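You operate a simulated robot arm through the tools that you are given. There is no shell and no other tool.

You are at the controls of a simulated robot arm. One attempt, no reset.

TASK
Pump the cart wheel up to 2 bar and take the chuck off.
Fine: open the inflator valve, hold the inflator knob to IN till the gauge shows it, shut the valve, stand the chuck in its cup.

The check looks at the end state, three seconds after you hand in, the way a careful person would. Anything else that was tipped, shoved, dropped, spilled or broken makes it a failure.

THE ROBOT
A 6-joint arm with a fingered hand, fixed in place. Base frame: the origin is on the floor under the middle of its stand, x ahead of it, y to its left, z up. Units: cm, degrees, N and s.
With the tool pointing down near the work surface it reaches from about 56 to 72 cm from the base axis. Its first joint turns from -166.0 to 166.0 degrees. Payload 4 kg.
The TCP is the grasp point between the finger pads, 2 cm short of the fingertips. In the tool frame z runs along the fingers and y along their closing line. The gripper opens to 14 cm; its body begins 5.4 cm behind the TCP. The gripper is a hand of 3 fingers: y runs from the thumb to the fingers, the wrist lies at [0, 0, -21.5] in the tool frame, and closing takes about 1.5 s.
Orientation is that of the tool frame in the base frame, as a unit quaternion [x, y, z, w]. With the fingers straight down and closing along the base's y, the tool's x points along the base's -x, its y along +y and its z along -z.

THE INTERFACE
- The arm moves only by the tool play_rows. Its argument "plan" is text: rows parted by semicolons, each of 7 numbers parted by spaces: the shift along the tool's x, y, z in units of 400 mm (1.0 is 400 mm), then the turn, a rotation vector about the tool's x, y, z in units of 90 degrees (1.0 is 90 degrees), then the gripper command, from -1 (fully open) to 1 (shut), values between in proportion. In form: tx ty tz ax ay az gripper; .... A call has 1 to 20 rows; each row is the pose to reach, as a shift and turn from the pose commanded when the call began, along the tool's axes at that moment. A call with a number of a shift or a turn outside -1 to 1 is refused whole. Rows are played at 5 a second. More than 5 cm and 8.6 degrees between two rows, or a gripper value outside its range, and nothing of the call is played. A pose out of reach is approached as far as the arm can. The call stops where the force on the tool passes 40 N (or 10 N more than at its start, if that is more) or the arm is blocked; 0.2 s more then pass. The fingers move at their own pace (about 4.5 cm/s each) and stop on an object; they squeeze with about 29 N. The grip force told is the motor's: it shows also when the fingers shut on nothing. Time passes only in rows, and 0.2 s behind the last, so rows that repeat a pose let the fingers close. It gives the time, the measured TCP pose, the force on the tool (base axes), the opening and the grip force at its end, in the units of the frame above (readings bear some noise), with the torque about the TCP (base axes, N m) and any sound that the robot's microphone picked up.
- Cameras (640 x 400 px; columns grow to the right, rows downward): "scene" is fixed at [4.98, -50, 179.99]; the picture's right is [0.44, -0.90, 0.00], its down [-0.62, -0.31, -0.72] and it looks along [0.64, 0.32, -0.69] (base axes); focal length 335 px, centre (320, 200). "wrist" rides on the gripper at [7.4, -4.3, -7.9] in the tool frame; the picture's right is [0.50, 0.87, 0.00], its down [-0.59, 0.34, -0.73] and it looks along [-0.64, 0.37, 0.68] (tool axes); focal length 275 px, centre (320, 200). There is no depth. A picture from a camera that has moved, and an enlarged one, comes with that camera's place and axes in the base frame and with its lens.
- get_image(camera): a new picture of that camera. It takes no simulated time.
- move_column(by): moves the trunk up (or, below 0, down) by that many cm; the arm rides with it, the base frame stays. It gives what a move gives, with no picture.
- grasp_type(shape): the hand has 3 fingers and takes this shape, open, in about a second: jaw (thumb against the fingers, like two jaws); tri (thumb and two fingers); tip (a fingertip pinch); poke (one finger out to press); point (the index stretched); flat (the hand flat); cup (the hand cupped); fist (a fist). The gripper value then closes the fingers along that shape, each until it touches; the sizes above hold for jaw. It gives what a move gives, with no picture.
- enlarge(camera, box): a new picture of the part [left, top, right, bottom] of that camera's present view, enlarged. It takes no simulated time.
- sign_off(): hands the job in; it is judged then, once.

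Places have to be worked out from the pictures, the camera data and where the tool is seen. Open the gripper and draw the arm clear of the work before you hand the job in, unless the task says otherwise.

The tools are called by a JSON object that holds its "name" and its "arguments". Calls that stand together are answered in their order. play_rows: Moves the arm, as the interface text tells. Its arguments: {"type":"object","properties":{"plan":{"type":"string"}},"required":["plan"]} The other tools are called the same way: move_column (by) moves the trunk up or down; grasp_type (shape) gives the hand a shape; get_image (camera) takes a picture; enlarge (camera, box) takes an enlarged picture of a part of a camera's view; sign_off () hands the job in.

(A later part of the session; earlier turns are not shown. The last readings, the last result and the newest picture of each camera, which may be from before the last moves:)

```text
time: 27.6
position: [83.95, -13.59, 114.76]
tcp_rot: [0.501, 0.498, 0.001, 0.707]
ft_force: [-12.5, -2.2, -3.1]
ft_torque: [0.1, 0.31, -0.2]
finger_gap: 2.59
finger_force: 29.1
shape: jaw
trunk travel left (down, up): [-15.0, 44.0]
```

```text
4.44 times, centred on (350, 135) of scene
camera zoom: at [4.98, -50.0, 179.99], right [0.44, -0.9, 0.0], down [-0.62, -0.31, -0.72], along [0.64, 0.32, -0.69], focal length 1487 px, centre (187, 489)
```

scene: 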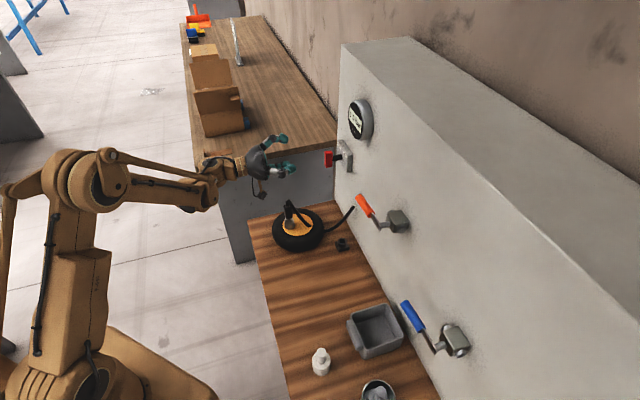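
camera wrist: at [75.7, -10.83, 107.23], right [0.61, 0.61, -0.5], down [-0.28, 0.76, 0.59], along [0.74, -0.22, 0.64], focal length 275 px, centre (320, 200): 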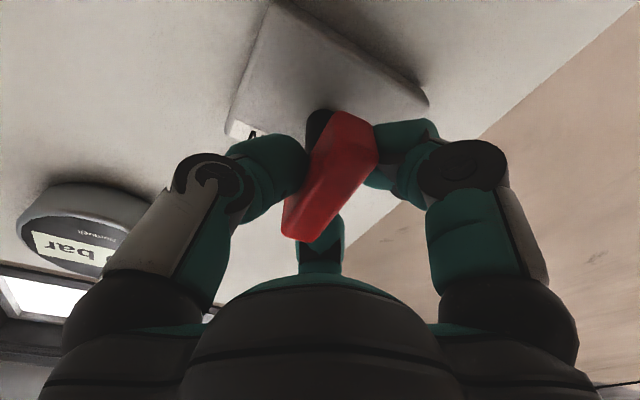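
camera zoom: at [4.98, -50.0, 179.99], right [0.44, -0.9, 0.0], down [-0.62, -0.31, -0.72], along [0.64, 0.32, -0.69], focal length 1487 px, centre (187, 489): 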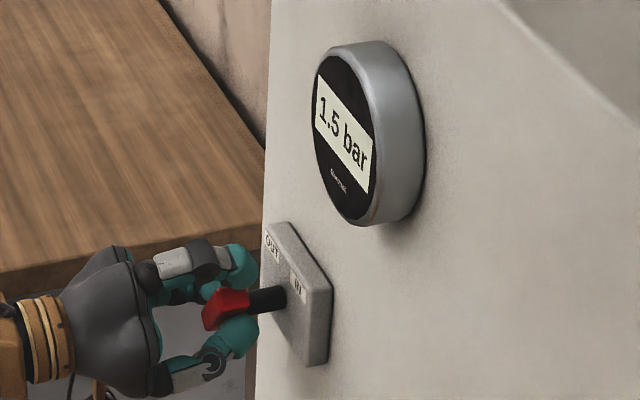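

The gauge jumped to 1.5 bar, so orange is the right valve and it fills fast. I turn straight back toward neutral now to see where filling stops, so I don't overshoot.

{"name": "play_rows", "arguments": {"plan": "0 0 0 0 0 -0.094 1; 0 0 0 0 0 -0.188 1; 0 0 0 0 0 -0.27 1"}}

{"name": "enlarge", "arguments": {"camera": "scene", "box": [310, 90, 390, 180]}}

```text
time: 28.4
position: [84.27, -13.35, 114.9]
tcp_rot: [0.381, 0.595, -0.149, 0.692]
ft_force: [7.9, -0.2, 13.9]
ft_torque: [0.01, -0.06, -0.06]
finger_gap: 2.56
finger_force: 29.0
shape: jaw
trunk travel left (down, up): [-15.0, 44.0]
```

```text
4.44 times, centred on (350, 135) of scene
camera zoom: at [4.98, -50.0, 179.99], right [0.44, -0.9, 0.0], down [-0.62, -0.31, -0.72], along [0.64, 0.32, -0.69], focal length 1487 px, centre (187, 489)
```

zoom: 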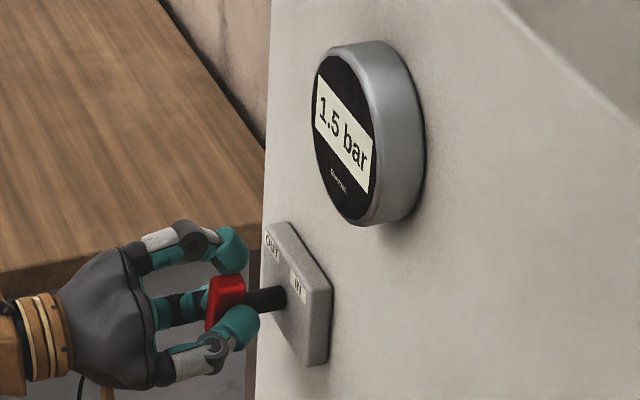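

{"name": "enlarge", "arguments": {"camera": "scene", "box": [335, 95, 375, 130]}}

```text
11.43 times, centred on (355, 112) of scene
camera zoom: at [4.98, -50.0, 179.99], right [0.44, -0.9, 0.0], down [-0.62, -0.31, -0.72], along [0.64, 0.32, -0.69], focal length 3824 px, centre (-80, 1200)
```

zoom: 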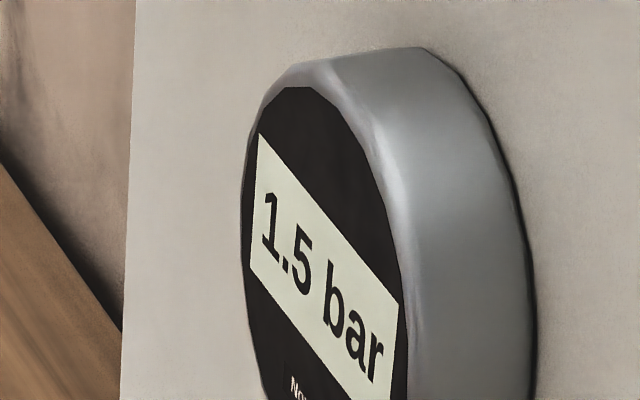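

It's steady at 1.5, so filling only runs past roughly 38–40°. I approach that angle in small steps and read the gauge.

{"name": "play_rows", "arguments": {"plan": "0 0 0 0 0 0.08 1; 0 0 0 0 0 0.15 1; 0 0 0 0 0 0.19 1"}}

{"name": "enlarge", "arguments": {"camera": "scene", "box": [335, 95, 375, 130]}}

```text
time: 29.2
position: [84.01, -13.44, 114.81]
tcp_rot: [0.468, 0.529, -0.044, 0.706]
ft_force: [2.1, -1.4, 12.6]
ft_torque: [-0.01, 0.01, -0.06]
finger_gap: 2.58
finger_force: 29.1
shape: jaw
trunk travel left (down, up): [-15.0, 44.0]
```

```text
11.43 times, centred on (355, 112) of scene
camera zoom: at [4.98, -50.0, 179.99], right [0.44, -0.9, 0.0], down [-0.62, -0.31, -0.72], along [0.64, 0.32, -0.69], focal length 3824 px, centre (-80, 1200)
```

zoom: 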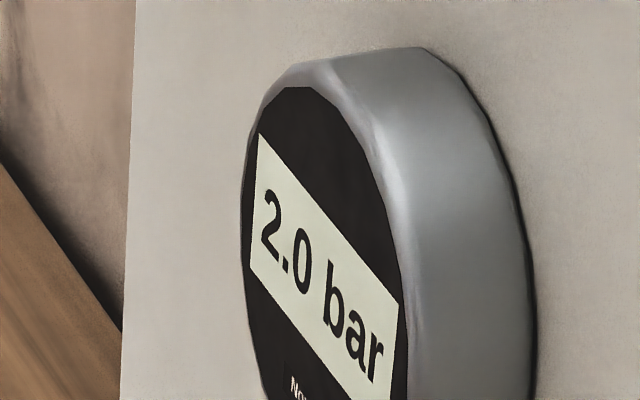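

The gauge shows 2.0 bar. I turn the knob straight back to neutral at full speed.

{"name": "play_rows", "arguments": {"plan": "0 0 0 0 0 -0.095 1; 0 0 0 0 0 -0.19 1; 0 0 0 0 0 -0.285 1; 0 0 0 0 0 -0.38 1; 0 0 0 0 0 -0.42 1"}}

{"name": "enlarge", "arguments": {"camera": "scene", "box": [335, 95, 375, 130]}}

{"name": "enlarge", "arguments": {"camera": "scene", "box": [310, 90, 390, 180]}}

```text
time: 30.5
position: [84.24, -13.23, 114.7]
tcp_rot: [0.266, 0.654, -0.271, 0.654]
ft_force: [17.4, 13.5, 12.0]
ft_torque: [0.08, -0.08, 0.2]
finger_gap: 2.54
finger_force: 29.0
shape: jaw
trunk travel left (down, up): [-15.0, 44.0]
stopped in row 5: the force on the tool passed its limit at 41 N (the readings are from after the stop); the commanded pose is now the measured one
```

```text
11.43 times, centred on (355, 112) of scene
camera zoom: at [4.98, -50.0, 179.99], right [0.44, -0.9, 0.0], down [-0.62, -0.31, -0.72], along [0.64, 0.32, -0.69], focal length 3824 px, centre (-80, 1200)
```

zoom: 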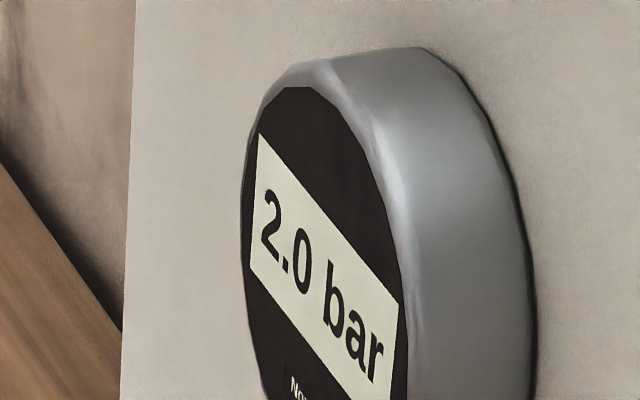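

```text
4.44 times, centred on (350, 135) of scene
camera zoom: at [4.98, -50.0, 179.99], right [0.44, -0.9, 0.0], down [-0.62, -0.31, -0.72], along [0.64, 0.32, -0.69], focal length 1487 px, centre (187, 489)
```

zoom: 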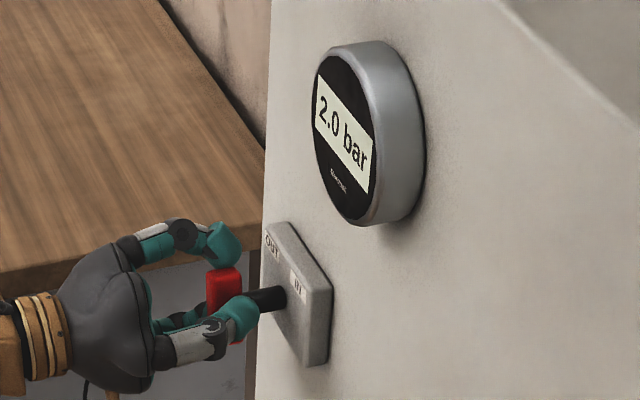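

The gauge holds at 2.0 and the bar is upright again. I open the fingers.

{"name": "play_rows", "arguments": {"plan": "0 0 0 0 0 0 0.3; 0 0 0 0 0 0 -0.2; 0 0 0 0 0 0 -0.2; 0 0 0 0 0 0 -0.2; 0 0 0 0 0 0 -0.2; 0 0 0 0 0 0 -0.2"}}

{"name": "enlarge", "arguments": {"camera": "scene", "box": [310, 90, 390, 180]}}

{"name": "get_image", "arguments": {"camera": "wrist"}}

```text
time: 31.9
position: [84.25, -13.63, 114.68]
tcp_rot: [0.269, 0.653, -0.271, 0.654]
ft_force: [0.3, 0.8, -0.3]
ft_torque: [-0.02, -0.01, -0.02]
finger_gap: 8.33
finger_force: 0.0
shape: jaw
trunk travel left (down, up): [-15.0, 44.0]
```

```text
4.44 times, centred on (350, 135) of scene
camera zoom: at [4.98, -50.0, 179.99], right [0.44, -0.9, 0.0], down [-0.62, -0.31, -0.72], along [0.64, 0.32, -0.69], focal length 1487 px, centre (187, 489)
```

zoom: 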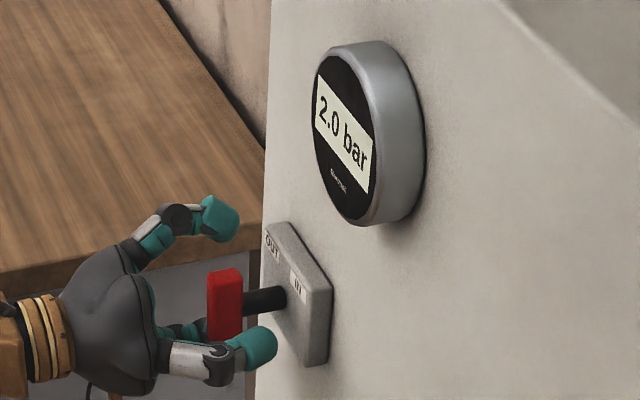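

```text
taken
camera wrist: at [75.6, -11.05, 107.32], right [0.61, 0.61, -0.5], down [-0.28, 0.76, 0.59], along [0.74, -0.22, 0.64], focal length 275 px, centre (320, 200)
```

wrist: 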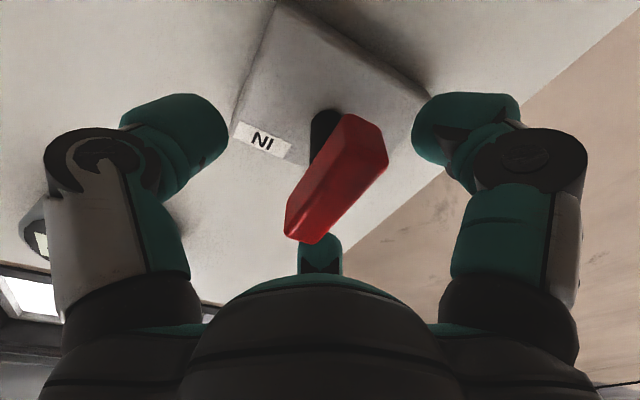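

Knob is free and neutral, gauge at 2.0. I retract straight back, shut the fingers and travel to below the orange handle.

{"name": "play_rows", "arguments": {"plan": "0 0 -0.08 0 0 0 -0.2; 0 0 -0.17 0 0 0 -0.2; 0 0 -0.26 0 0 0 -0.2; 0 0 -0.355 0 0 0 -0.2; 0 -0.08 -0.355 0 0 0 1; 0 -0.18 -0.355 0 0 0 1; 0 -0.28 -0.355 0 0 0 1; 0 -0.38 -0.355 0 0 0 1; 0 -0.48 -0.355 0 0 0 1; 0.01 -0.58 -0.355 0 0 0 1; 0.017 -0.66 -0.355 0 0 0 1; 0.017 -0.6985 -0.355 0 0 0 1"}}

{"name": "get_image", "arguments": {"camera": "wrist"}}

{"name": "get_image", "arguments": {"camera": "scene"}}

```text
time: 34.5
position: [54.4, -23.2, 113.99]
tcp_rot: [0.269, 0.654, -0.269, 0.654]
ft_force: [0.3, 0.4, 1.2]
ft_torque: [0.01, -0.04, 0.02]
finger_gap: 0.0
finger_force: 29.1
shape: jaw
trunk travel left (down, up): [-15.0, 44.0]
```

```text
taken
camera wrist: at [45.79, -20.83, 106.64], right [0.61, 0.61, -0.5], down [-0.28, 0.76, 0.59], along [0.74, -0.22, 0.64], focal length 275 px, centre (320, 200)
```

wrist: 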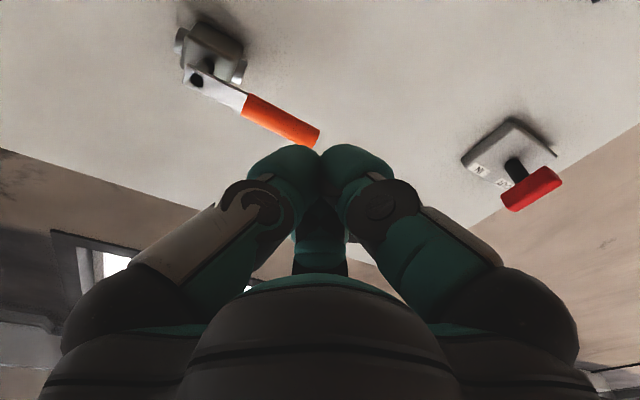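

```text
taken
```

scene: 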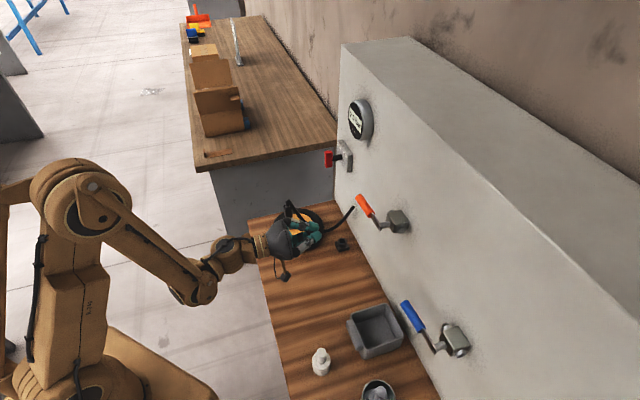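

Positioned under the handle line with fingers shut. I advance beneath the handle, then sweep it up the arc to vertical (shut).

{"name": "play_rows", "arguments": {"plan": "0.0175 0 0.08 0 0 0 1; 0.0175 0 0.16 0 0 0 1; 0.0175 0 0.24 0 0 0 1; 0.0175 0 0.3 0 0 0 1; 0.0175 0 0.335 0 0 0 1"}}

{"name": "enlarge", "arguments": {"camera": "scene", "box": [300, 160, 440, 260]}}

```text
time: 35.7
position: [63.93, -32.72, 113.32]
tcp_rot: [0.27, 0.653, -0.271, 0.654]
ft_force: [-0.1, 0.0, -1.2]
ft_torque: [-0.01, 0.0, -0.02]
finger_gap: 0.0
finger_force: 29.0
shape: jaw
trunk travel left (down, up): [-15.0, 44.0]
```

```text
4.00 times, centred on (370, 210) of scene
camera zoom: at [4.98, -50.0, 179.99], right [0.44, -0.9, 0.0], down [-0.62, -0.31, -0.72], along [0.64, 0.32, -0.69], focal length 1338 px, centre (120, 160)
```

zoom: 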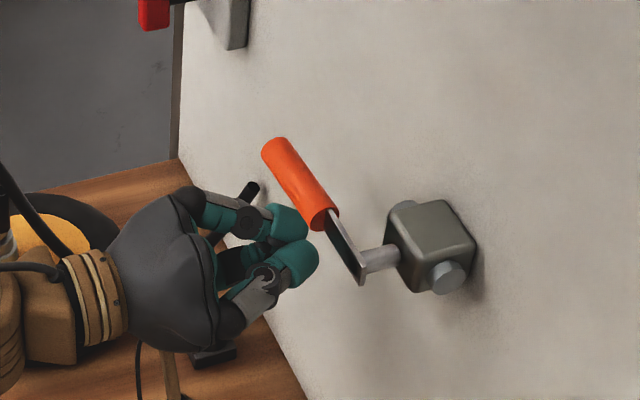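

The pusher is under the handle and clear. Now I sweep the arc upward to close the valve.

{"name": "play_rows", "arguments": {"plan": "-0.035 0 0 0 0 0 1; -0.07 0 0 0 0 0 1; -0.0975 0.0075 0 0 0 0 1; -0.125 0.015 0 0 0 0 1; -0.154 0.016 0 0 0 0 1; -0.182 0.0165 0 0 0 0 1; -0.21 0.01 0 0 0 0 1; -0.2375 0.003 0 0 0 0 1; -0.2625 -0.01 0 0 0 0 1; -0.2875 -0.024 0 0 0 0 1; -0.31 -0.0425 0 0 0 0 1; -0.33 -0.0625 0 0 0 0 1; -0.346 -0.0875 0 0 0 0 1; -0.36 -0.1125 0 0 0 0 1"}}

{"name": "enlarge", "arguments": {"camera": "scene", "box": [300, 160, 440, 260]}}

{"name": "get_image", "arguments": {"camera": "wrist"}}

```text
time: 38.7
position: [60.75, -35.84, 127.74]
tcp_rot: [0.27, 0.653, -0.271, 0.653]
ft_force: [0.9, 0.9, 0.6]
ft_torque: [0.0, 0.01, 0.02]
finger_gap: 0.01
finger_force: 29.3
shape: jaw
trunk travel left (down, up): [-15.0, 44.0]
```

```text
4.00 times, centred on (370, 210) of scene
camera zoom: at [4.98, -50.0, 179.99], right [0.44, -0.9, 0.0], down [-0.62, -0.31, -0.72], along [0.64, 0.32, -0.69], focal length 1338 px, centre (120, 160)
```

zoom: 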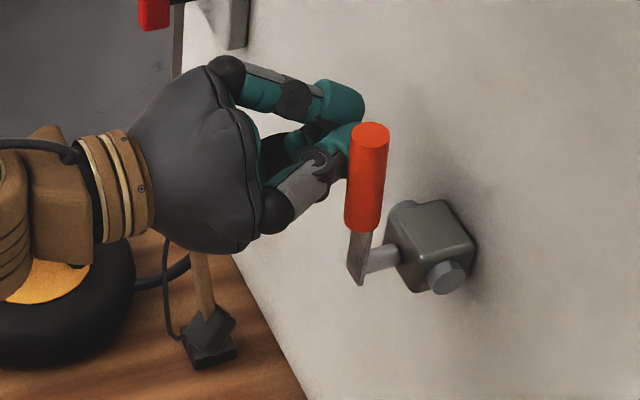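

```text
taken
camera wrist: at [52.17, -33.41, 120.44], right [0.61, 0.61, -0.5], down [-0.28, 0.76, 0.59], along [0.74, -0.22, 0.64], focal length 275 px, centre (320, 200)
```

wrist: 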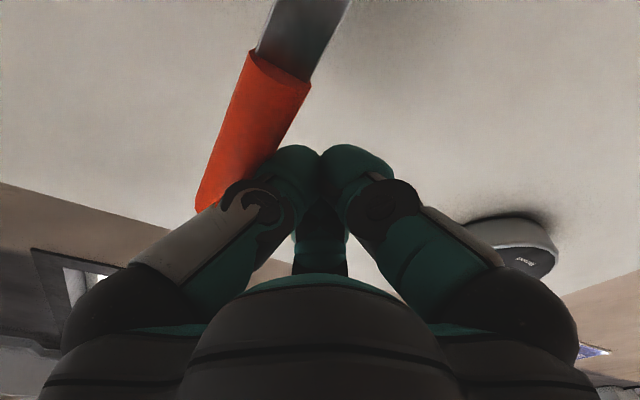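

The handle is nearly back at its starting upright position with little force yet. I press on slowly in −u until it seats on its stop.

{"name": "play_rows", "arguments": {"plan": "0 -0.008 0 0 0 0 1; 0 -0.016 0 0 0 0 1; 0 -0.024 0 0 0 0 1; 0 -0.032 0 0 0 0 1; 0 -0.04 0 0 0 0 1"}}

{"name": "enlarge", "arguments": {"camera": "scene", "box": [300, 160, 440, 260]}}

```text
time: 39.7
position: [60.36, -36.02, 127.74]
tcp_rot: [0.264, 0.655, -0.269, 0.655]
ft_force: [19.4, 35.9, -2.3]
ft_torque: [0.03, -0.02, -0.25]
finger_gap: 0.0
finger_force: 29.4
shape: jaw
trunk travel left (down, up): [-15.0, 44.0]
stopped in row 5: the force on the tool passed its limit at 42 N (the readings are from after the stop); the commanded pose is now the measured one
```

```text
4.00 times, centred on (370, 210) of scene
camera zoom: at [4.98, -50.0, 179.99], right [0.44, -0.9, 0.0], down [-0.62, -0.31, -0.72], along [0.64, 0.32, -0.69], focal length 1338 px, centre (120, 160)
```

zoom: 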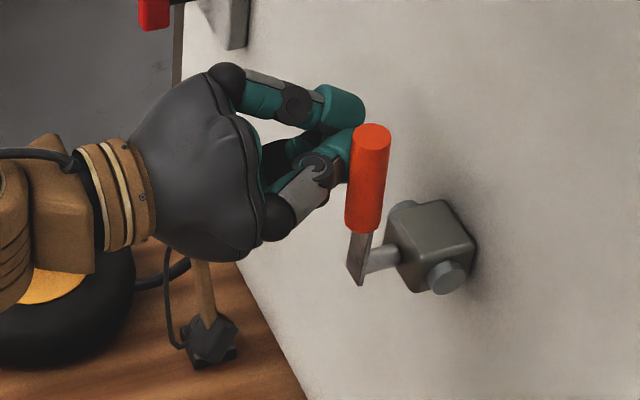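

The 42 N reaction confirms the handle is seated on its closed stop, with the gauge already at 2.0. I back away and move to a 45°-tilted viewing pose in front of the chuck to study it before gripping.

{"name": "play_rows", "arguments": {"plan": "0 0.0375 0 0 0 0 1; 0 0.0375 -0.08 0 0 0 1; 0 0.0375 -0.16 0 0 0 1; 0 0.0375 -0.25 0 0 0 1; 0 0.0375 -0.33 0 0 0 1; 0.0422 0.0948 -0.3506 0 0.0417 0 0.5; 0.0843 0.1521 -0.3712 0 0.0833 0 0; 0.1265 0.2094 -0.3919 0 0.125 0 -0.4; 0.1687 0.2667 -0.4125 0 0.1667 0 -0.4; 0.2108 0.324 -0.4331 0 0.2083 0 -0.4; 0.253 0.3813 -0.4537 0 0.25 0 -0.4; 0.2952 0.4385 -0.4744 0 0.2917 0 -0.4; 0.3373 0.4958 -0.495 0 0.3333 0 -0.4; 0.3795 0.5531 -0.5156 0 0.375 0 -0.4; 0.4217 0.6104 -0.5362 0 0.4167 0 -0.4; 0.4638 0.6677 -0.5569 0 0.4583 0 -0.4; 0.506 0.725 -0.5775 0 0.5 0 -0.4"}}

{"name": "get_image", "arguments": {"camera": "wrist"}}

{"name": "get_image", "arguments": {"camera": "scene"}}

```text
time: 43.3
position: [63.67, -0.09, 107.47]
tcp_rot: [0.351, 0.855, -0.147, 0.353]
ft_force: [0.4, 0.1, -0.2]
ft_torque: [0.0, 0.0, -0.05]
finger_gap: 9.76
finger_force: 0.1
shape: jaw
trunk travel left (down, up): [-15.0, 44.0]
```

```text
taken
camera wrist: at [53.14, 4.44, 107.78], right [0.36, 0.86, -0.36], down [0.17, 0.32, 0.93], along [0.92, -0.39, -0.03], focal length 275 px, centre (320, 200)
```

wrist: 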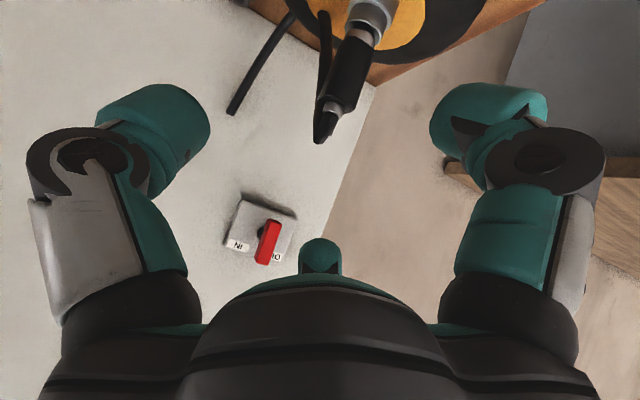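

```text
taken
```

scene: 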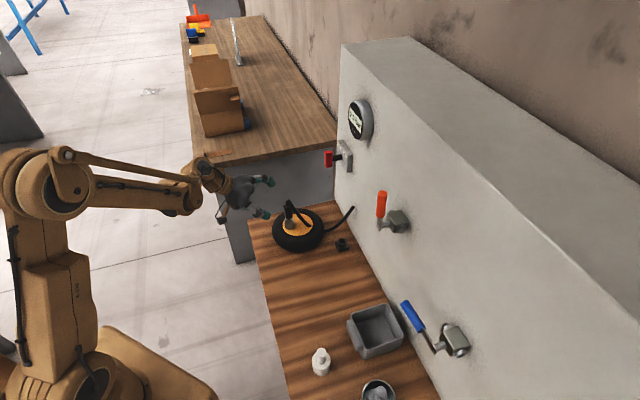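

The orange handle is upright again. I enlarge the chuck in both views, and check the gauge.

{"name": "enlarge", "arguments": {"camera": "wrist", "box": [220, 0, 460, 150]}}

{"name": "enlarge", "arguments": {"camera": "scene", "box": [260, 190, 360, 260]}}

{"name": "enlarge", "arguments": {"camera": "scene", "box": [310, 90, 390, 180]}}

```text
2.67 times, centred on (340, 75) of wrist
camera zoom: at [53.14, 4.44, 107.78], right [0.36, 0.86, -0.36], down [0.17, 0.32, 0.93], along [0.92, -0.39, -0.03], focal length 734 px, centre (267, 533)
```

zoom: 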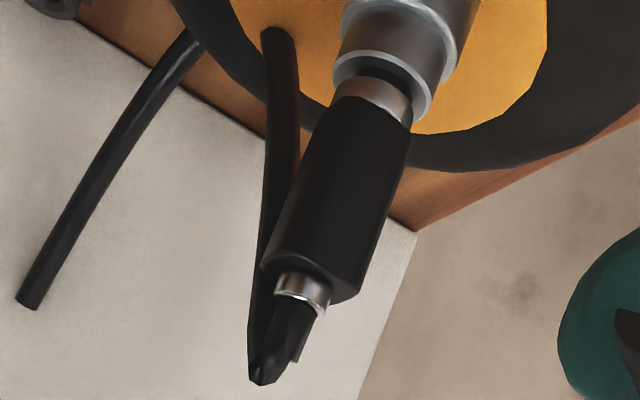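

```text
5.71 times, centred on (310, 225) of scene
camera zoom: at [4.98, -50.0, 179.99], right [0.44, -0.9, 0.0], down [-0.62, -0.31, -0.72], along [0.64, 0.32, -0.69], focal length 1912 px, centre (377, 57)
```

zoom: 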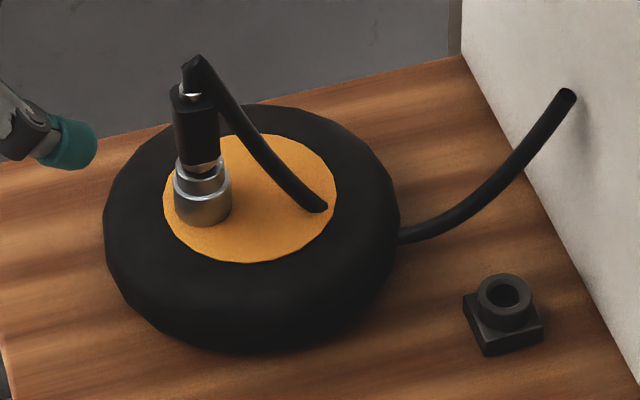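

```text
4.44 times, centred on (350, 135) of scene
camera zoom: at [4.98, -50.0, 179.99], right [0.44, -0.9, 0.0], down [-0.62, -0.31, -0.72], along [0.64, 0.32, -0.69], focal length 1487 px, centre (187, 489)
```

zoom: 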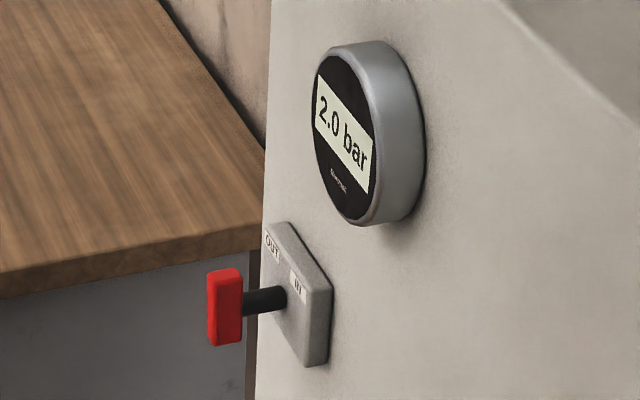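

Triangulation puts the chuck's black grip at (71.0, −4.8), z 94.8–100.6, with its nozzle in the wheel's socket. The hose leaves toward azimuth about −70°, so I line the hand up pointing that way (tilted 55°), 10 cm short of the grip.

{"name": "play_rows", "arguments": {"plan": "0.0087 0.0288 0.0158 0.0425 -0.0275 0.0357 0; 0.0174 0.0577 0.0316 0.0851 -0.055 0.0714 0; 0.026 0.0865 0.0474 0.1276 -0.0824 0.1071 0; 0.0347 0.1153 0.0632 0.1701 -0.1099 0.1428 0; 0.0347 0.1153 0.0632 0.1701 -0.1099 0.1428 0"}}

{"name": "get_image", "arguments": {"camera": "wrist"}}

{"name": "enlarge", "arguments": {"camera": "scene", "box": [220, 160, 380, 260]}}

```text
time: 44.5
position: [67.62, 2.89, 104.67]
tcp_rot: [0.474, 0.749, -0.247, 0.39]
ft_force: [0.3, -0.9, -0.6]
ft_torque: [0.02, -0.01, -0.02]
finger_gap: 7.05
finger_force: 0.0
shape: jaw
trunk travel left (down, up): [-15.0, 44.0]
```

```text
taken
camera wrist: at [59.14, 10.51, 103.21], right [0.66, 0.63, -0.41], down [0.19, 0.39, 0.9], along [0.73, -0.68, 0.13], focal length 275 px, centre (320, 200)
```

wrist: 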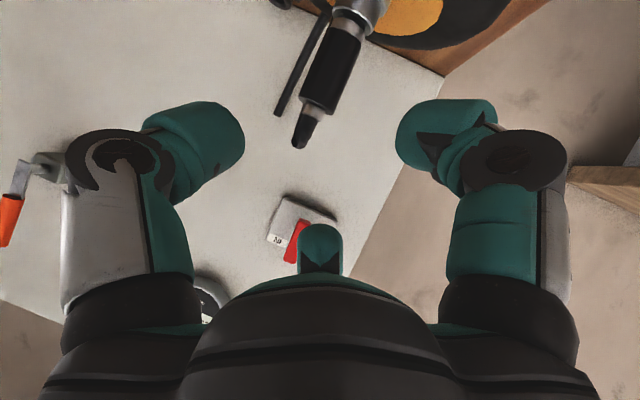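

```text
4.00 times, centred on (300, 210) of scene
camera zoom: at [4.98, -50.0, 179.99], right [0.44, -0.9, 0.0], down [-0.62, -0.31, -0.72], along [0.64, 0.32, -0.69], focal length 1338 px, centre (400, 160)
```

zoom: 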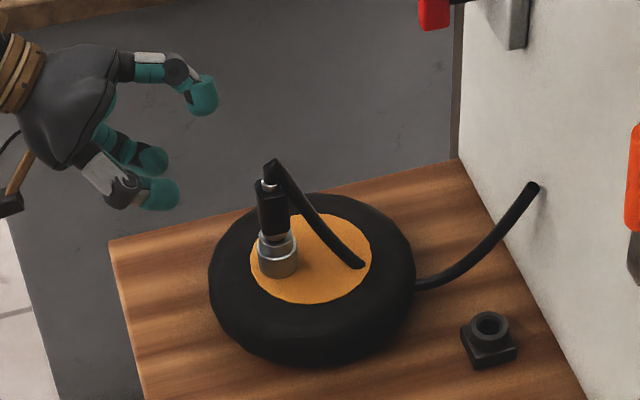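

The approach line passes within about 3 mm of the grip, and I correct that. I advance 10 cm along the tool axis with the fingers 7 cm open.

{"name": "play_rows", "arguments": {"plan": "-0.004 -0.006 0.06 0 0 0 0; -0.004 -0.006 0.12 0 0 0 0; -0.004 -0.006 0.17 0 0 0 0; -0.004 -0.006 0.215 0 0 0 0; -0.004 -0.006 0.254 0 0 0 0"}}

{"name": "get_image", "arguments": {"camera": "wrist"}}

{"name": "enlarge", "arguments": {"camera": "scene", "box": [230, 170, 350, 260]}}

```text
time: 45.7
position: [70.97, -5.09, 99.05]
tcp_rot: [0.475, 0.749, -0.248, 0.39]
ft_force: [-0.2, -0.1, 0.0]
ft_torque: [0.02, -0.01, -0.02]
finger_gap: 7.05
finger_force: 0.0
shape: jaw
trunk travel left (down, up): [-15.0, 44.0]
```

```text
taken
camera wrist: at [62.68, 2.71, 97.49], right [0.66, 0.63, -0.41], down [0.19, 0.39, 0.9], along [0.73, -0.67, 0.13], focal length 275 px, centre (320, 200)
```

wrist: 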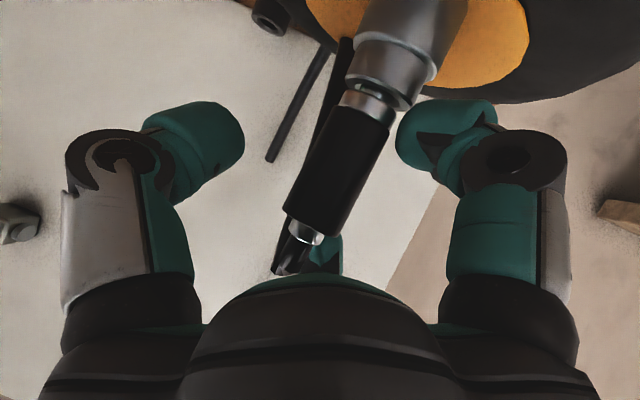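

```text
4.44 times, centred on (290, 215) of scene
camera zoom: at [4.98, -50.0, 179.99], right [0.44, -0.9, 0.0], down [-0.62, -0.31, -0.72], along [0.64, 0.32, -0.69], focal length 1487 px, centre (453, 133)
```

zoom: 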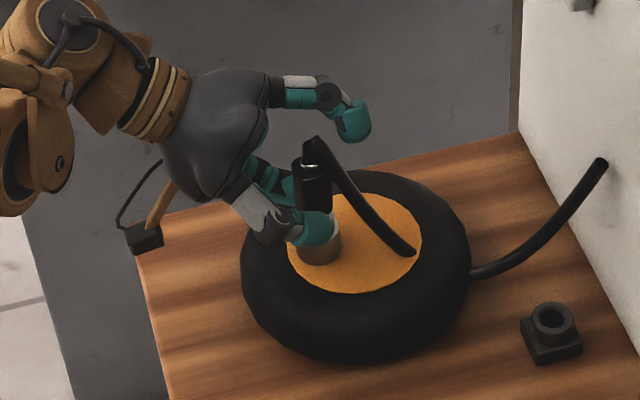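

The chuck is well between the fingers, but at this 55° tilt two of the fingers would pinch the grip's edges. A near-level hand with the camera on top should hold it much better, so I back out and level to about 78° before rolling.

{"name": "play_rows", "arguments": {"plan": "0 0 -0.06 0 0 0 0; 0 0 -0.13 0 0 0 0; 0.01 0 -0.2 0 0 0 0; 0.03 0.003 -0.25 0 -0.06 0 0; 0.05 0.006 -0.28 0 -0.13 0 0; 0.064 0.006 -0.29 0 -0.2 0 0; 0.064 0.006 -0.29 0 -0.2556 0 0"}}

{"name": "get_image", "arguments": {"camera": "scene"}}

```text
time: 47.3
position: [66.54, 5.04, 103.48]
tcp_rot: [0.416, 0.656, -0.338, 0.532]
ft_force: [0.1, 0.3, 0.2]
ft_torque: [0.0, -0.05, 0.03]
finger_gap: 7.01
finger_force: 0.0
shape: jaw
trunk travel left (down, up): [-15.0, 44.0]
```

```text
taken
```

scene: 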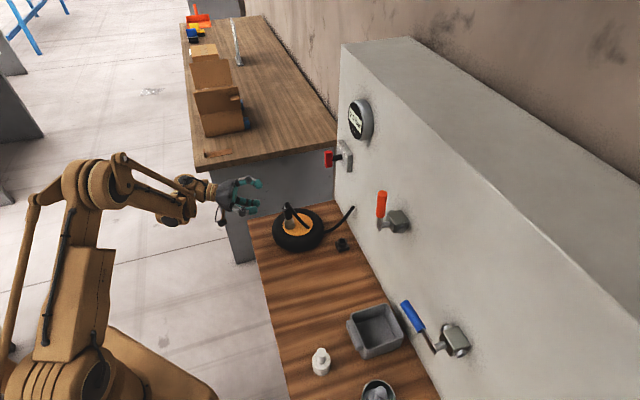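

Clear of the chuck. Now I roll the hand 90° about its own axis, the first half of bringing the camera on top.

{"name": "play_rows", "arguments": {"plan": "0 0 0 0 0 0.0909 0; 0 0 0 0 0 0.1818 0; 0 0 0 0 0 0.2727 0; 0 0 0 0 0 0.3636 0; 0 0 0 0 0 0.4545 0; 0 0 0 0 0 0.5454 0; 0 0 0 0 0 0.6363 0; 0 0 0 0 0 0.7272 0; 0 0 0 0 0 0.8181 0; 0 0 0 0 0 0.909 0; 0 0 0 0 0 1 0"}}

```text
time: 49.7
position: [66.53, 4.97, 103.6]
tcp_rot: [0.758, 0.17, 0.138, 0.614]
ft_force: [-0.5, 0.6, 0.4]
ft_torque: [-0.03, 0.01, -0.01]
finger_gap: 7.02
finger_force: 0.1
shape: jaw
trunk travel left (down, up): [-15.0, 44.0]
```

The first 90° went freely, so I continue the roll.

{"name": "play_rows", "arguments": {"plan": "0 0 0 0 0 0.0909 0; 0 0 0 0 0 0.1818 0; 0 0 0 0 0 0.2727 0; 0 0 0 0 0 0.3636 0; 0 0 0 0 0 0.4545 0; 0 0 0 0 0 0.5454 0; 0 0 0 0 0 0.6363 0; 0 0 0 0 0 0.7272 0; 0 0 0 0 0 0.8181 0; 0 0 0 0 0 0.909 0; 0 0 0 0 0 1 0"}}

{"name": "get_image", "arguments": {"camera": "wrist"}}

{"name": "get_image", "arguments": {"camera": "scene"}}

```text
time: 52.1
position: [66.71, 4.51, 103.65]
tcp_rot: [0.681, -0.375, 0.51, 0.369]
ft_force: [0.7, 0.1, 0.4]
ft_torque: [-0.02, -0.02, 0.0]
finger_gap: 7.0
finger_force: 0.0
shape: jaw
out of reach, approached as far as the arm can: row 11
trunk travel left (down, up): [-15.0, 44.0]
```

```text
taken
camera wrist: at [68.72, 12.42, 111.91], right [-0.67, -0.45, 0.59], down [-0.73, 0.58, -0.38], along [-0.17, -0.68, -0.71], focal length 275 px, centre (320, 200)
```

wrist: 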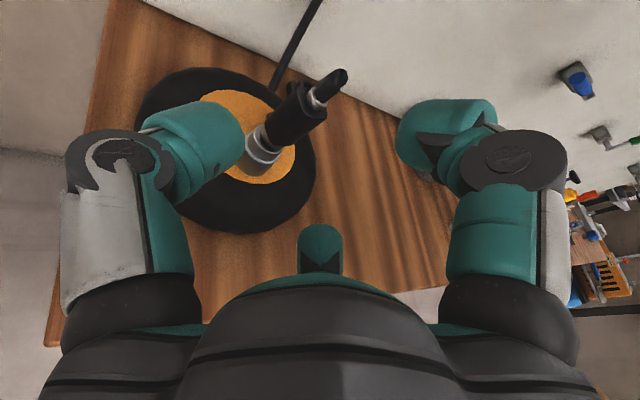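

```text
taken
```

scene: 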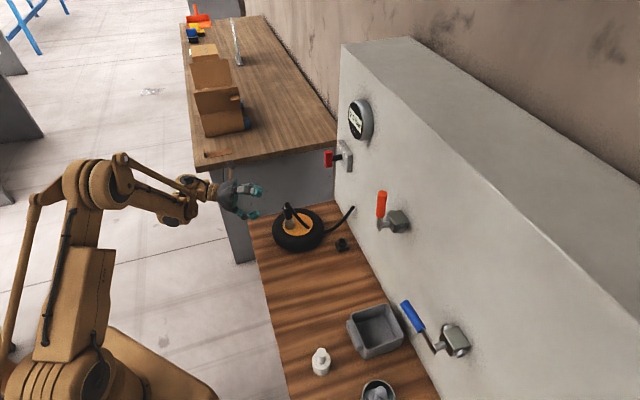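

The roll ran into a joint limit about 6° short, and the cup placement would need a little more that way. I unwind and try the opposite roll direction, which should leave more joint margin.

{"name": "play_rows", "arguments": {"plan": "0 0 0 0 0 -0.0909 0; 0 0 0 0 0 -0.1818 0; 0 0 0 0 0 -0.2727 0; 0 0 0 0 0 -0.3636 0; 0 0 0 0 0 -0.4545 0; 0 0 0 0 0 -0.5454 0; 0 0 0 0 0 -0.6363 0; 0 0 0 0 0 -0.7272 0; 0 0 0 0 0 -0.8181 0; 0 0 0 0 0 -0.909 0; 0 0 0 0 0 -1 0"}}

{"name": "play_rows", "arguments": {"plan": "0 0 0 0 0 -0.0909 0; 0 0 0 0 0 -0.1818 0; 0 0 0 0 0 -0.2727 0; 0 0 0 0 0 -0.3636 0; 0 0 0 0 0 -0.4545 0; 0 0 0 0 0 -0.5454 0; 0 0 0 0 0 -0.6363 0; 0 0 0 0 0 -0.7272 0; 0 0 0 0 0 -0.8181 0; 0 0 0 0 0 -0.909 0; 0 0 0 0 0 -1 0"}}

{"name": "play_rows", "arguments": {"plan": "0 0 0 0 0 -0.0909 0; 0 0 0 0 0 -0.1818 0; 0 0 0 0 0 -0.2727 0; 0 0 0 0 0 -0.3636 0; 0 0 0 0 0 -0.4545 0; 0 0 0 0 0 -0.5454 0; 0 0 0 0 0 -0.6363 0; 0 0 0 0 0 -0.7272 0; 0 0 0 0 0 -0.8181 0; 0 0 0 0 0 -0.909 0; 0 0 0 0 0 -1 0"}}

```text
time: 54.5
position: [66.6, 4.57, 103.5]
tcp_rot: [0.745, 0.219, 0.098, 0.622]
ft_force: [-1.1, 0.2, 0.0]
ft_torque: [-0.03, -0.04, -0.03]
finger_gap: 7.02
finger_force: 0.0
shape: jaw
trunk travel left (down, up): [-15.0, 44.0]
```

```text
time: 56.9
position: [66.72, 4.65, 103.53]
tcp_rot: [0.372, 0.683, -0.369, 0.509]
ft_force: [-0.3, 0.5, 0.1]
ft_torque: [0.0, 0.03, 0.01]
finger_gap: 7.01
finger_force: 0.1
shape: jaw
trunk travel left (down, up): [-15.0, 44.0]
```

```text
time: 59.3
position: [66.67, 4.48, 103.57]
tcp_rot: [-0.218, 0.747, -0.621, 0.099]
ft_force: [-0.2, -0.4, -0.1]
ft_torque: [-0.01, -0.01, -0.02]
finger_gap: 7.04
finger_force: 0.1
shape: jaw
trunk travel left (down, up): [-15.0, 44.0]
```

The negative roll works freely. I finish it to bring the camera exactly on top.

{"name": "play_rows", "arguments": {"plan": "0 0 0 0 0 -0.0919 0; 0 0 0 0 0.001 -0.1838 0; 0 0 0 0 0.001 -0.2757 0; 0 0 0 -0.001 0.001 -0.3676 0; 0 0 0 -0.001 0.002 -0.4595 0; 0 0 0 -0.001 0.002 -0.5514 0; 0 0 0 -0.001 0.002 -0.6433 0; 0 0 0 -0.002 0.003 -0.7352 0; 0 0 0 -0.002 0.003 -0.8271 0; 0 0 0 -0.002 0.0036 -0.919 0; 0 0 0 -0.002 0.0036 -0.919 0"}}

{"name": "get_image", "arguments": {"camera": "wrist"}}

{"name": "enlarge", "arguments": {"camera": "scene", "box": [180, 150, 380, 270]}}

```text
time: 61.7
position: [66.68, 4.47, 103.57]
tcp_rot: [0.624, -0.463, 0.554, 0.299]
ft_force: [0.2, 0.4, -1.3]
ft_torque: [0.0, 0.03, 0.0]
finger_gap: 7.02
finger_force: 0.0
shape: jaw
out of reach, approached as far as the arm can: row 10, 11
trunk travel left (down, up): [-15.0, 44.0]
```

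```text
taken
camera wrist: at [67.03, 11.32, 112.99], right [-0.81, -0.46, 0.36], down [-0.59, 0.66, -0.46], along [-0.03, -0.59, -0.81], focal length 275 px, centre (320, 200)
```

wrist: 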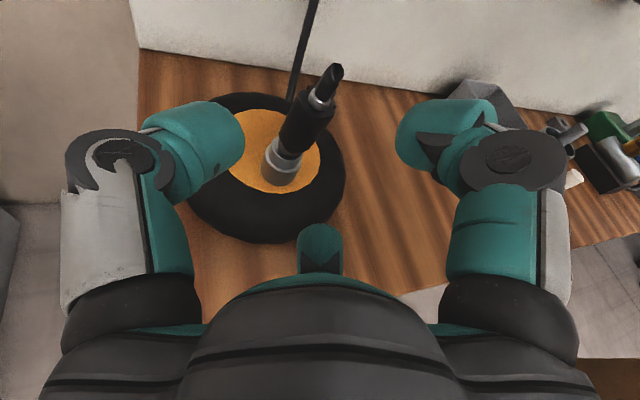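

```text
3.20 times, centred on (280, 210) of scene
camera zoom: at [4.98, -50.0, 179.99], right [0.44, -0.9, 0.0], down [-0.62, -0.31, -0.72], along [0.64, 0.32, -0.69], focal length 1071 px, centre (448, 168)
```

zoom: 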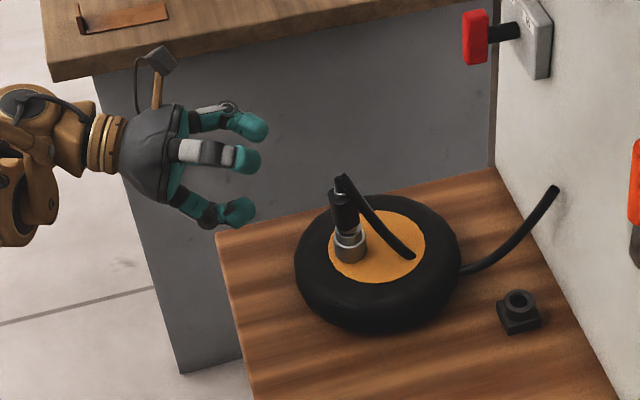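

Both roll directions stop just short of straight up at this heading. A slightly different heading (−50°) gets almost the full roll with joint margin. I re-aim there, 11 cm short of the chuck.

{"name": "play_rows", "arguments": {"plan": "-0.0156 0.0199 0.0031 0.0405 -0.0048 -0.0176 0; -0.0313 0.0398 0.0062 0.081 -0.0096 -0.0352 0; -0.0469 0.0596 0.0093 0.1216 -0.0144 -0.0528 0; -0.0625 0.0795 0.0124 0.1621 -0.0192 -0.0704 0; -0.0625 0.0795 0.0124 0.1621 -0.0192 -0.0704 0"}}

{"name": "get_image", "arguments": {"camera": "wrist"}}

{"name": "enlarge", "arguments": {"camera": "scene", "box": [180, 150, 380, 270]}}

```text
time: 62.9
position: [63.34, 4.93, 100.51]
tcp_rot: [0.664, -0.387, 0.602, 0.217]
ft_force: [-0.3, -0.1, -0.1]
ft_torque: [-0.01, -0.03, 0.01]
finger_gap: 7.01
finger_force: 0.1
shape: jaw
out of reach, approached as far as the arm can: row 2, 3, 4, 5
trunk travel left (down, up): [-15.0, 44.0]
```

```text
taken
camera wrist: at [61.68, 11.57, 109.96], right [-0.68, -0.65, 0.33], down [-0.71, 0.5, -0.5], along [0.16, -0.57, -0.8], focal length 275 px, centre (320, 200)
```

wrist: 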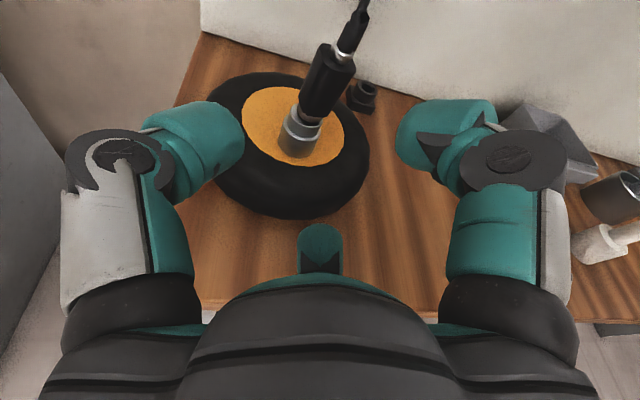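

```text
3.20 times, centred on (280, 210) of scene
camera zoom: at [4.98, -50.0, 179.99], right [0.44, -0.9, 0.0], down [-0.62, -0.31, -0.72], along [0.64, 0.32, -0.69], focal length 1071 px, centre (448, 168)
```

zoom: 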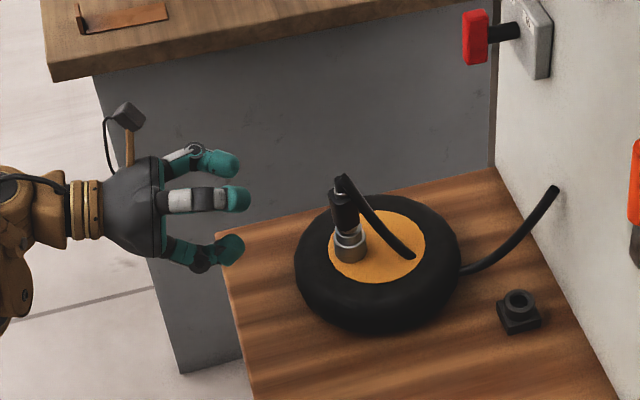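

Pose reached within joint limits (roll 10° short, which is acceptable), and the predicted chuck position projects exactly onto the one in view. I ease the roll off the limit and advance to the chuck grip with 6 cm opening.

{"name": "play_rows", "arguments": {"plan": "0.003 0.004 0.04 -0.003 -0.017 0.04 0.14; 0.0058 0.0085 0.09 -0.003 -0.017 0.04 0.14; 0.0058 0.0085 0.14 -0.003 -0.017 0.04 0.14; 0.0058 0.0085 0.19 -0.003 -0.017 0.04 0.14; 0.0058 0.0085 0.23 -0.003 -0.017 0.04 0.14"}}

{"name": "get_image", "arguments": {"camera": "wrist"}}

{"name": "enlarge", "arguments": {"camera": "scene", "box": [220, 170, 340, 260]}}

```text
time: 64.1
position: [68.96, -2.36, 98.99]
tcp_rot: [0.659, -0.413, 0.598, 0.195]
ft_force: [0.7, 0.2, 0.3]
ft_torque: [-0.01, -0.02, -0.01]
finger_gap: 6.08
finger_force: 0.1
shape: jaw
trunk travel left (down, up): [-15.0, 44.0]
```

```text
taken
camera wrist: at [67.04, 3.8, 108.75], right [-0.7, -0.66, 0.27], down [-0.69, 0.53, -0.49], along [0.18, -0.53, -0.83], focal length 275 px, centre (320, 200)
```

wrist: 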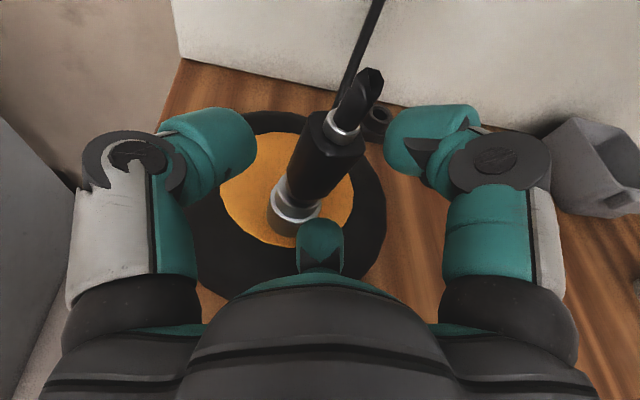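

```text
4.44 times, centred on (280, 215) of scene
camera zoom: at [4.98, -50.0, 179.99], right [0.44, -0.9, 0.0], down [-0.62, -0.31, -0.72], along [0.64, 0.32, -0.69], focal length 1487 px, centre (498, 133)
```

zoom: 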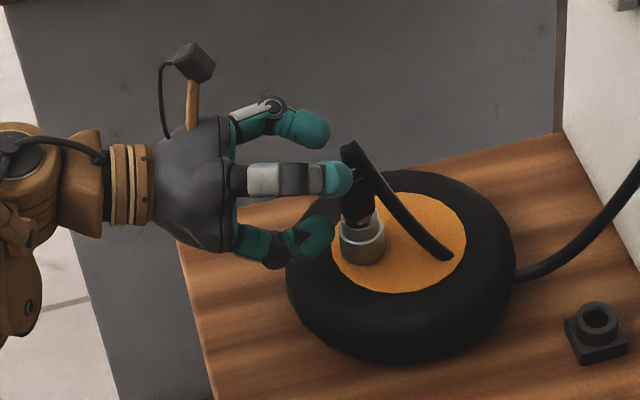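

At this lean the lower finger would foul the chuck's neck when closing. The other roll direction leans the opposite, harmless way and has more joint margin here, so I back out and roll the hand round to it.

{"name": "play_rows", "arguments": {"plan": "0 0 -0.08 0 0 0 0.14; 0 0 -0.16 0 0 0 0.14; 0.03 0 -0.22 0 0 0 0.14; 0.06 0 -0.25 0 0 0 0; 0.075 0 -0.25 0 0 0.0939 0; 0.075 0 -0.25 0 0 0.1878 0; 0.075 0 -0.25 0 0 0.2817 0; 0.075 0 -0.25 0 0 0.3756 0; 0.075 0 -0.25 0 0 0.4695 0; 0.075 0 -0.25 0 0 0.5634 0; 0.075 0 -0.25 0 0 0.6573 0; 0.075 0 -0.25 0 0 0.7512 0; 0.075 0 -0.25 0 0 0.8451 0; 0.075 0 -0.25 0 0 0.939 0"}}

{"name": "play_rows", "arguments": {"plan": "0 0 0 0 0 0.0939 0; 0 0 0 0 0 0.1878 0; 0 0 0 0 0 0.2817 0; 0 0 0 0 0 0.3756 0; 0 0 0 0 0 0.4695 0; 0 0 0 0 0 0.5634 0; 0 0 0 0 0 0.6573 0; 0 0 0 0 0 0.7512 0; 0 0 0 0 0 0.8451 0; 0 0 0 0 0 0.939 0"}}

{"name": "play_rows", "arguments": {"plan": "0 0 0 0 0 0.0939 0; 0 0 0 0 0 0.1878 0; 0 0 0 0 0 0.2817 0; 0 0 0 0 0 0.3756 0; 0 0 0 0 0 0.4695 0; 0 0 0 0 0 0.5634 0; 0 0 0 0 0 0.6573 0; 0 0 0 0 0 0.7512 0; 0 0 0 0 0 0.8451 0; 0 0 0 0 0 0.939 0"}}

{"name": "play_rows", "arguments": {"plan": "0 0 0 0 0 0.0939 0; 0 0 0 0 0 0.1878 0; 0 0 0 0 0 0.2817 0; 0 0 0 0 0 0.3756 0; 0 0 0 0 0 0.4695 0; 0 0 0 0 0 0.5634 0; 0 0 0 0 0 0.6573 0; 0 0 0 0 0 0.7512 0; 0 0 0 0 0 0.8451 0; 0 0 0 0 0 0.91 0"}}

```text
time: 67.1
position: [62.59, 4.35, 104.01]
tcp_rot: [-0.211, 0.748, -0.574, 0.259]
ft_force: [0.4, 0.1, 0.8]
ft_torque: [-0.02, 0.02, 0.0]
finger_gap: 6.98
finger_force: 0.0
shape: jaw
trunk travel left (down, up): [-15.0, 44.0]
```

```text
time: 69.3
position: [62.52, 4.27, 104.05]
tcp_rot: [0.347, 0.695, -0.249, 0.578]
ft_force: [-0.3, -0.3, -0.7]
ft_torque: [0.02, 0.03, 0.03]
finger_gap: 6.99
finger_force: 0.1
shape: jaw
trunk travel left (down, up): [-15.0, 44.0]
```

```text
time: 71.5
position: [62.5, 4.42, 104.12]
tcp_rot: [0.725, 0.281, 0.204, 0.595]
ft_force: [0.1, 0.9, 0.4]
ft_torque: [0.0, 0.0, 0.0]
finger_gap: 6.97
finger_force: 0.1
shape: jaw
trunk travel left (down, up): [-15.0, 44.0]
```

```text
time: 73.7
position: [62.66, 4.36, 103.92]
tcp_rot: [0.731, -0.263, 0.544, 0.316]
ft_force: [0.1, 0.3, 0.5]
ft_torque: [-0.01, 0.01, 0.03]
finger_gap: 7.0
finger_force: 0.1
shape: jaw
trunk travel left (down, up): [-15.0, 44.0]
```

Full roll achieved with margin, leaning about 10° the harmless way. I line up and advance most of the way to the chuck, offset slightly right to keep the upper finger off the hose stub.

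{"name": "play_rows", "arguments": {"plan": "-0.04 -0.007 0.03 0 0 0 -0.07; -0.0787 -0.014 0.0587 0 0 0 -0.07; -0.0787 -0.014 0.12 0 0 0 -0.07; -0.0787 -0.014 0.18 0 0 0 -0.07; -0.0787 -0.014 0.23 0 0 0 -0.07; -0.0787 -0.014 0.26 0 0 0 -0.07"}}

{"name": "get_image", "arguments": {"camera": "wrist"}}

{"name": "enlarge", "arguments": {"camera": "scene", "box": [220, 170, 340, 260]}}

```text
time: 75.1
position: [68.72, -2.9, 98.79]
tcp_rot: [0.731, -0.263, 0.544, 0.317]
ft_force: [-0.1, 0.1, -0.6]
ft_torque: [-0.01, 0.0, -0.03]
finger_gap: 7.45
finger_force: 0.1
shape: jaw
trunk travel left (down, up): [-15.0, 44.0]
```

```text
taken
camera wrist: at [68.9, 5.35, 106.73], right [-0.5, -0.59, 0.64], down [-0.87, 0.35, -0.35], along [-0.01, -0.73, -0.69], focal length 275 px, centre (320, 200)
```

wrist: 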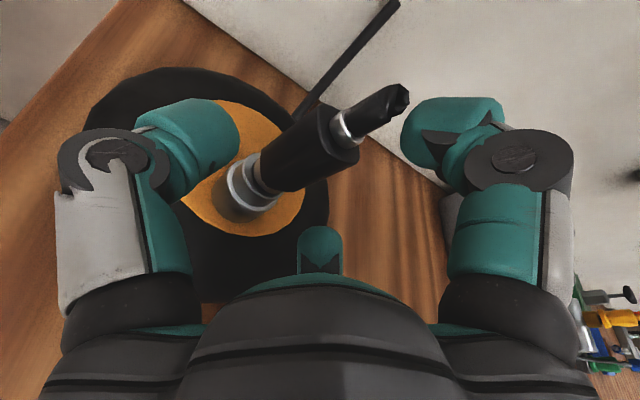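

```text
4.44 times, centred on (280, 215) of scene
camera zoom: at [4.98, -50.0, 179.99], right [0.44, -0.9, 0.0], down [-0.62, -0.31, -0.72], along [0.64, 0.32, -0.69], focal length 1487 px, centre (498, 133)
```

zoom: 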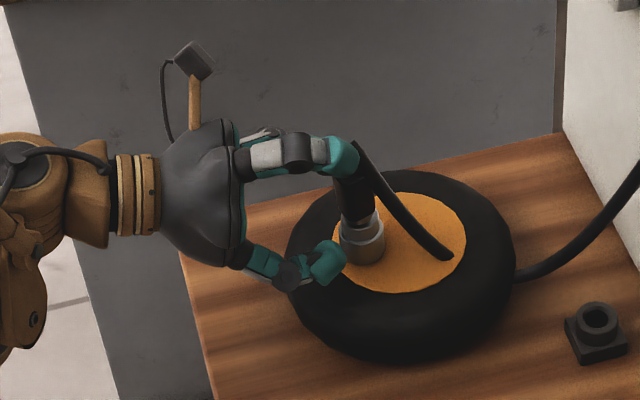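

The finger positions match the prediction: lower finger near z 95, above the hub. I advance the last 3 cm and shift back to centre on the chuck.

{"name": "play_rows", "arguments": {"plan": "0 0 0.03 0 0 0 -0.07; 0 0 0.055 0 0 0 -0.07; 0 0 0.0737 0 0 0 -0.07; 0.002 -0.0122 0.0737 0 0 0 -0.07"}}

{"name": "get_image", "arguments": {"camera": "wrist"}}

{"name": "enlarge", "arguments": {"camera": "scene", "box": [240, 175, 320, 245]}}

```text
time: 76.1
position: [70.9, -4.84, 97.96]
tcp_rot: [0.732, -0.262, 0.544, 0.317]
ft_force: [0.5, 0.2, 0.4]
ft_torque: [-0.03, 0.02, 0.03]
finger_gap: 7.45
finger_force: 0.1
shape: jaw
trunk travel left (down, up): [-15.0, 44.0]
```

```text
taken
camera wrist: at [71.11, 3.55, 106.12], right [-0.5, -0.59, 0.64], down [-0.87, 0.35, -0.35], along [-0.01, -0.73, -0.69], focal length 275 px, centre (320, 200)
```

wrist: 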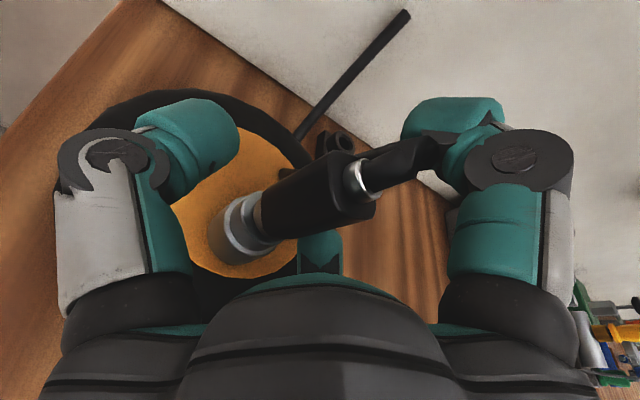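

```text
5.71 times, centred on (280, 210) of scene
camera zoom: at [4.98, -50.0, 179.99], right [0.44, -0.9, 0.0], down [-0.62, -0.31, -0.72], along [0.64, 0.32, -0.69], focal length 1912 px, centre (549, 143)
```

zoom: 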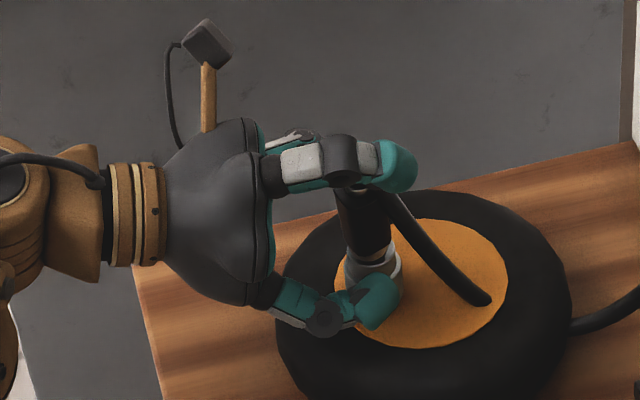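

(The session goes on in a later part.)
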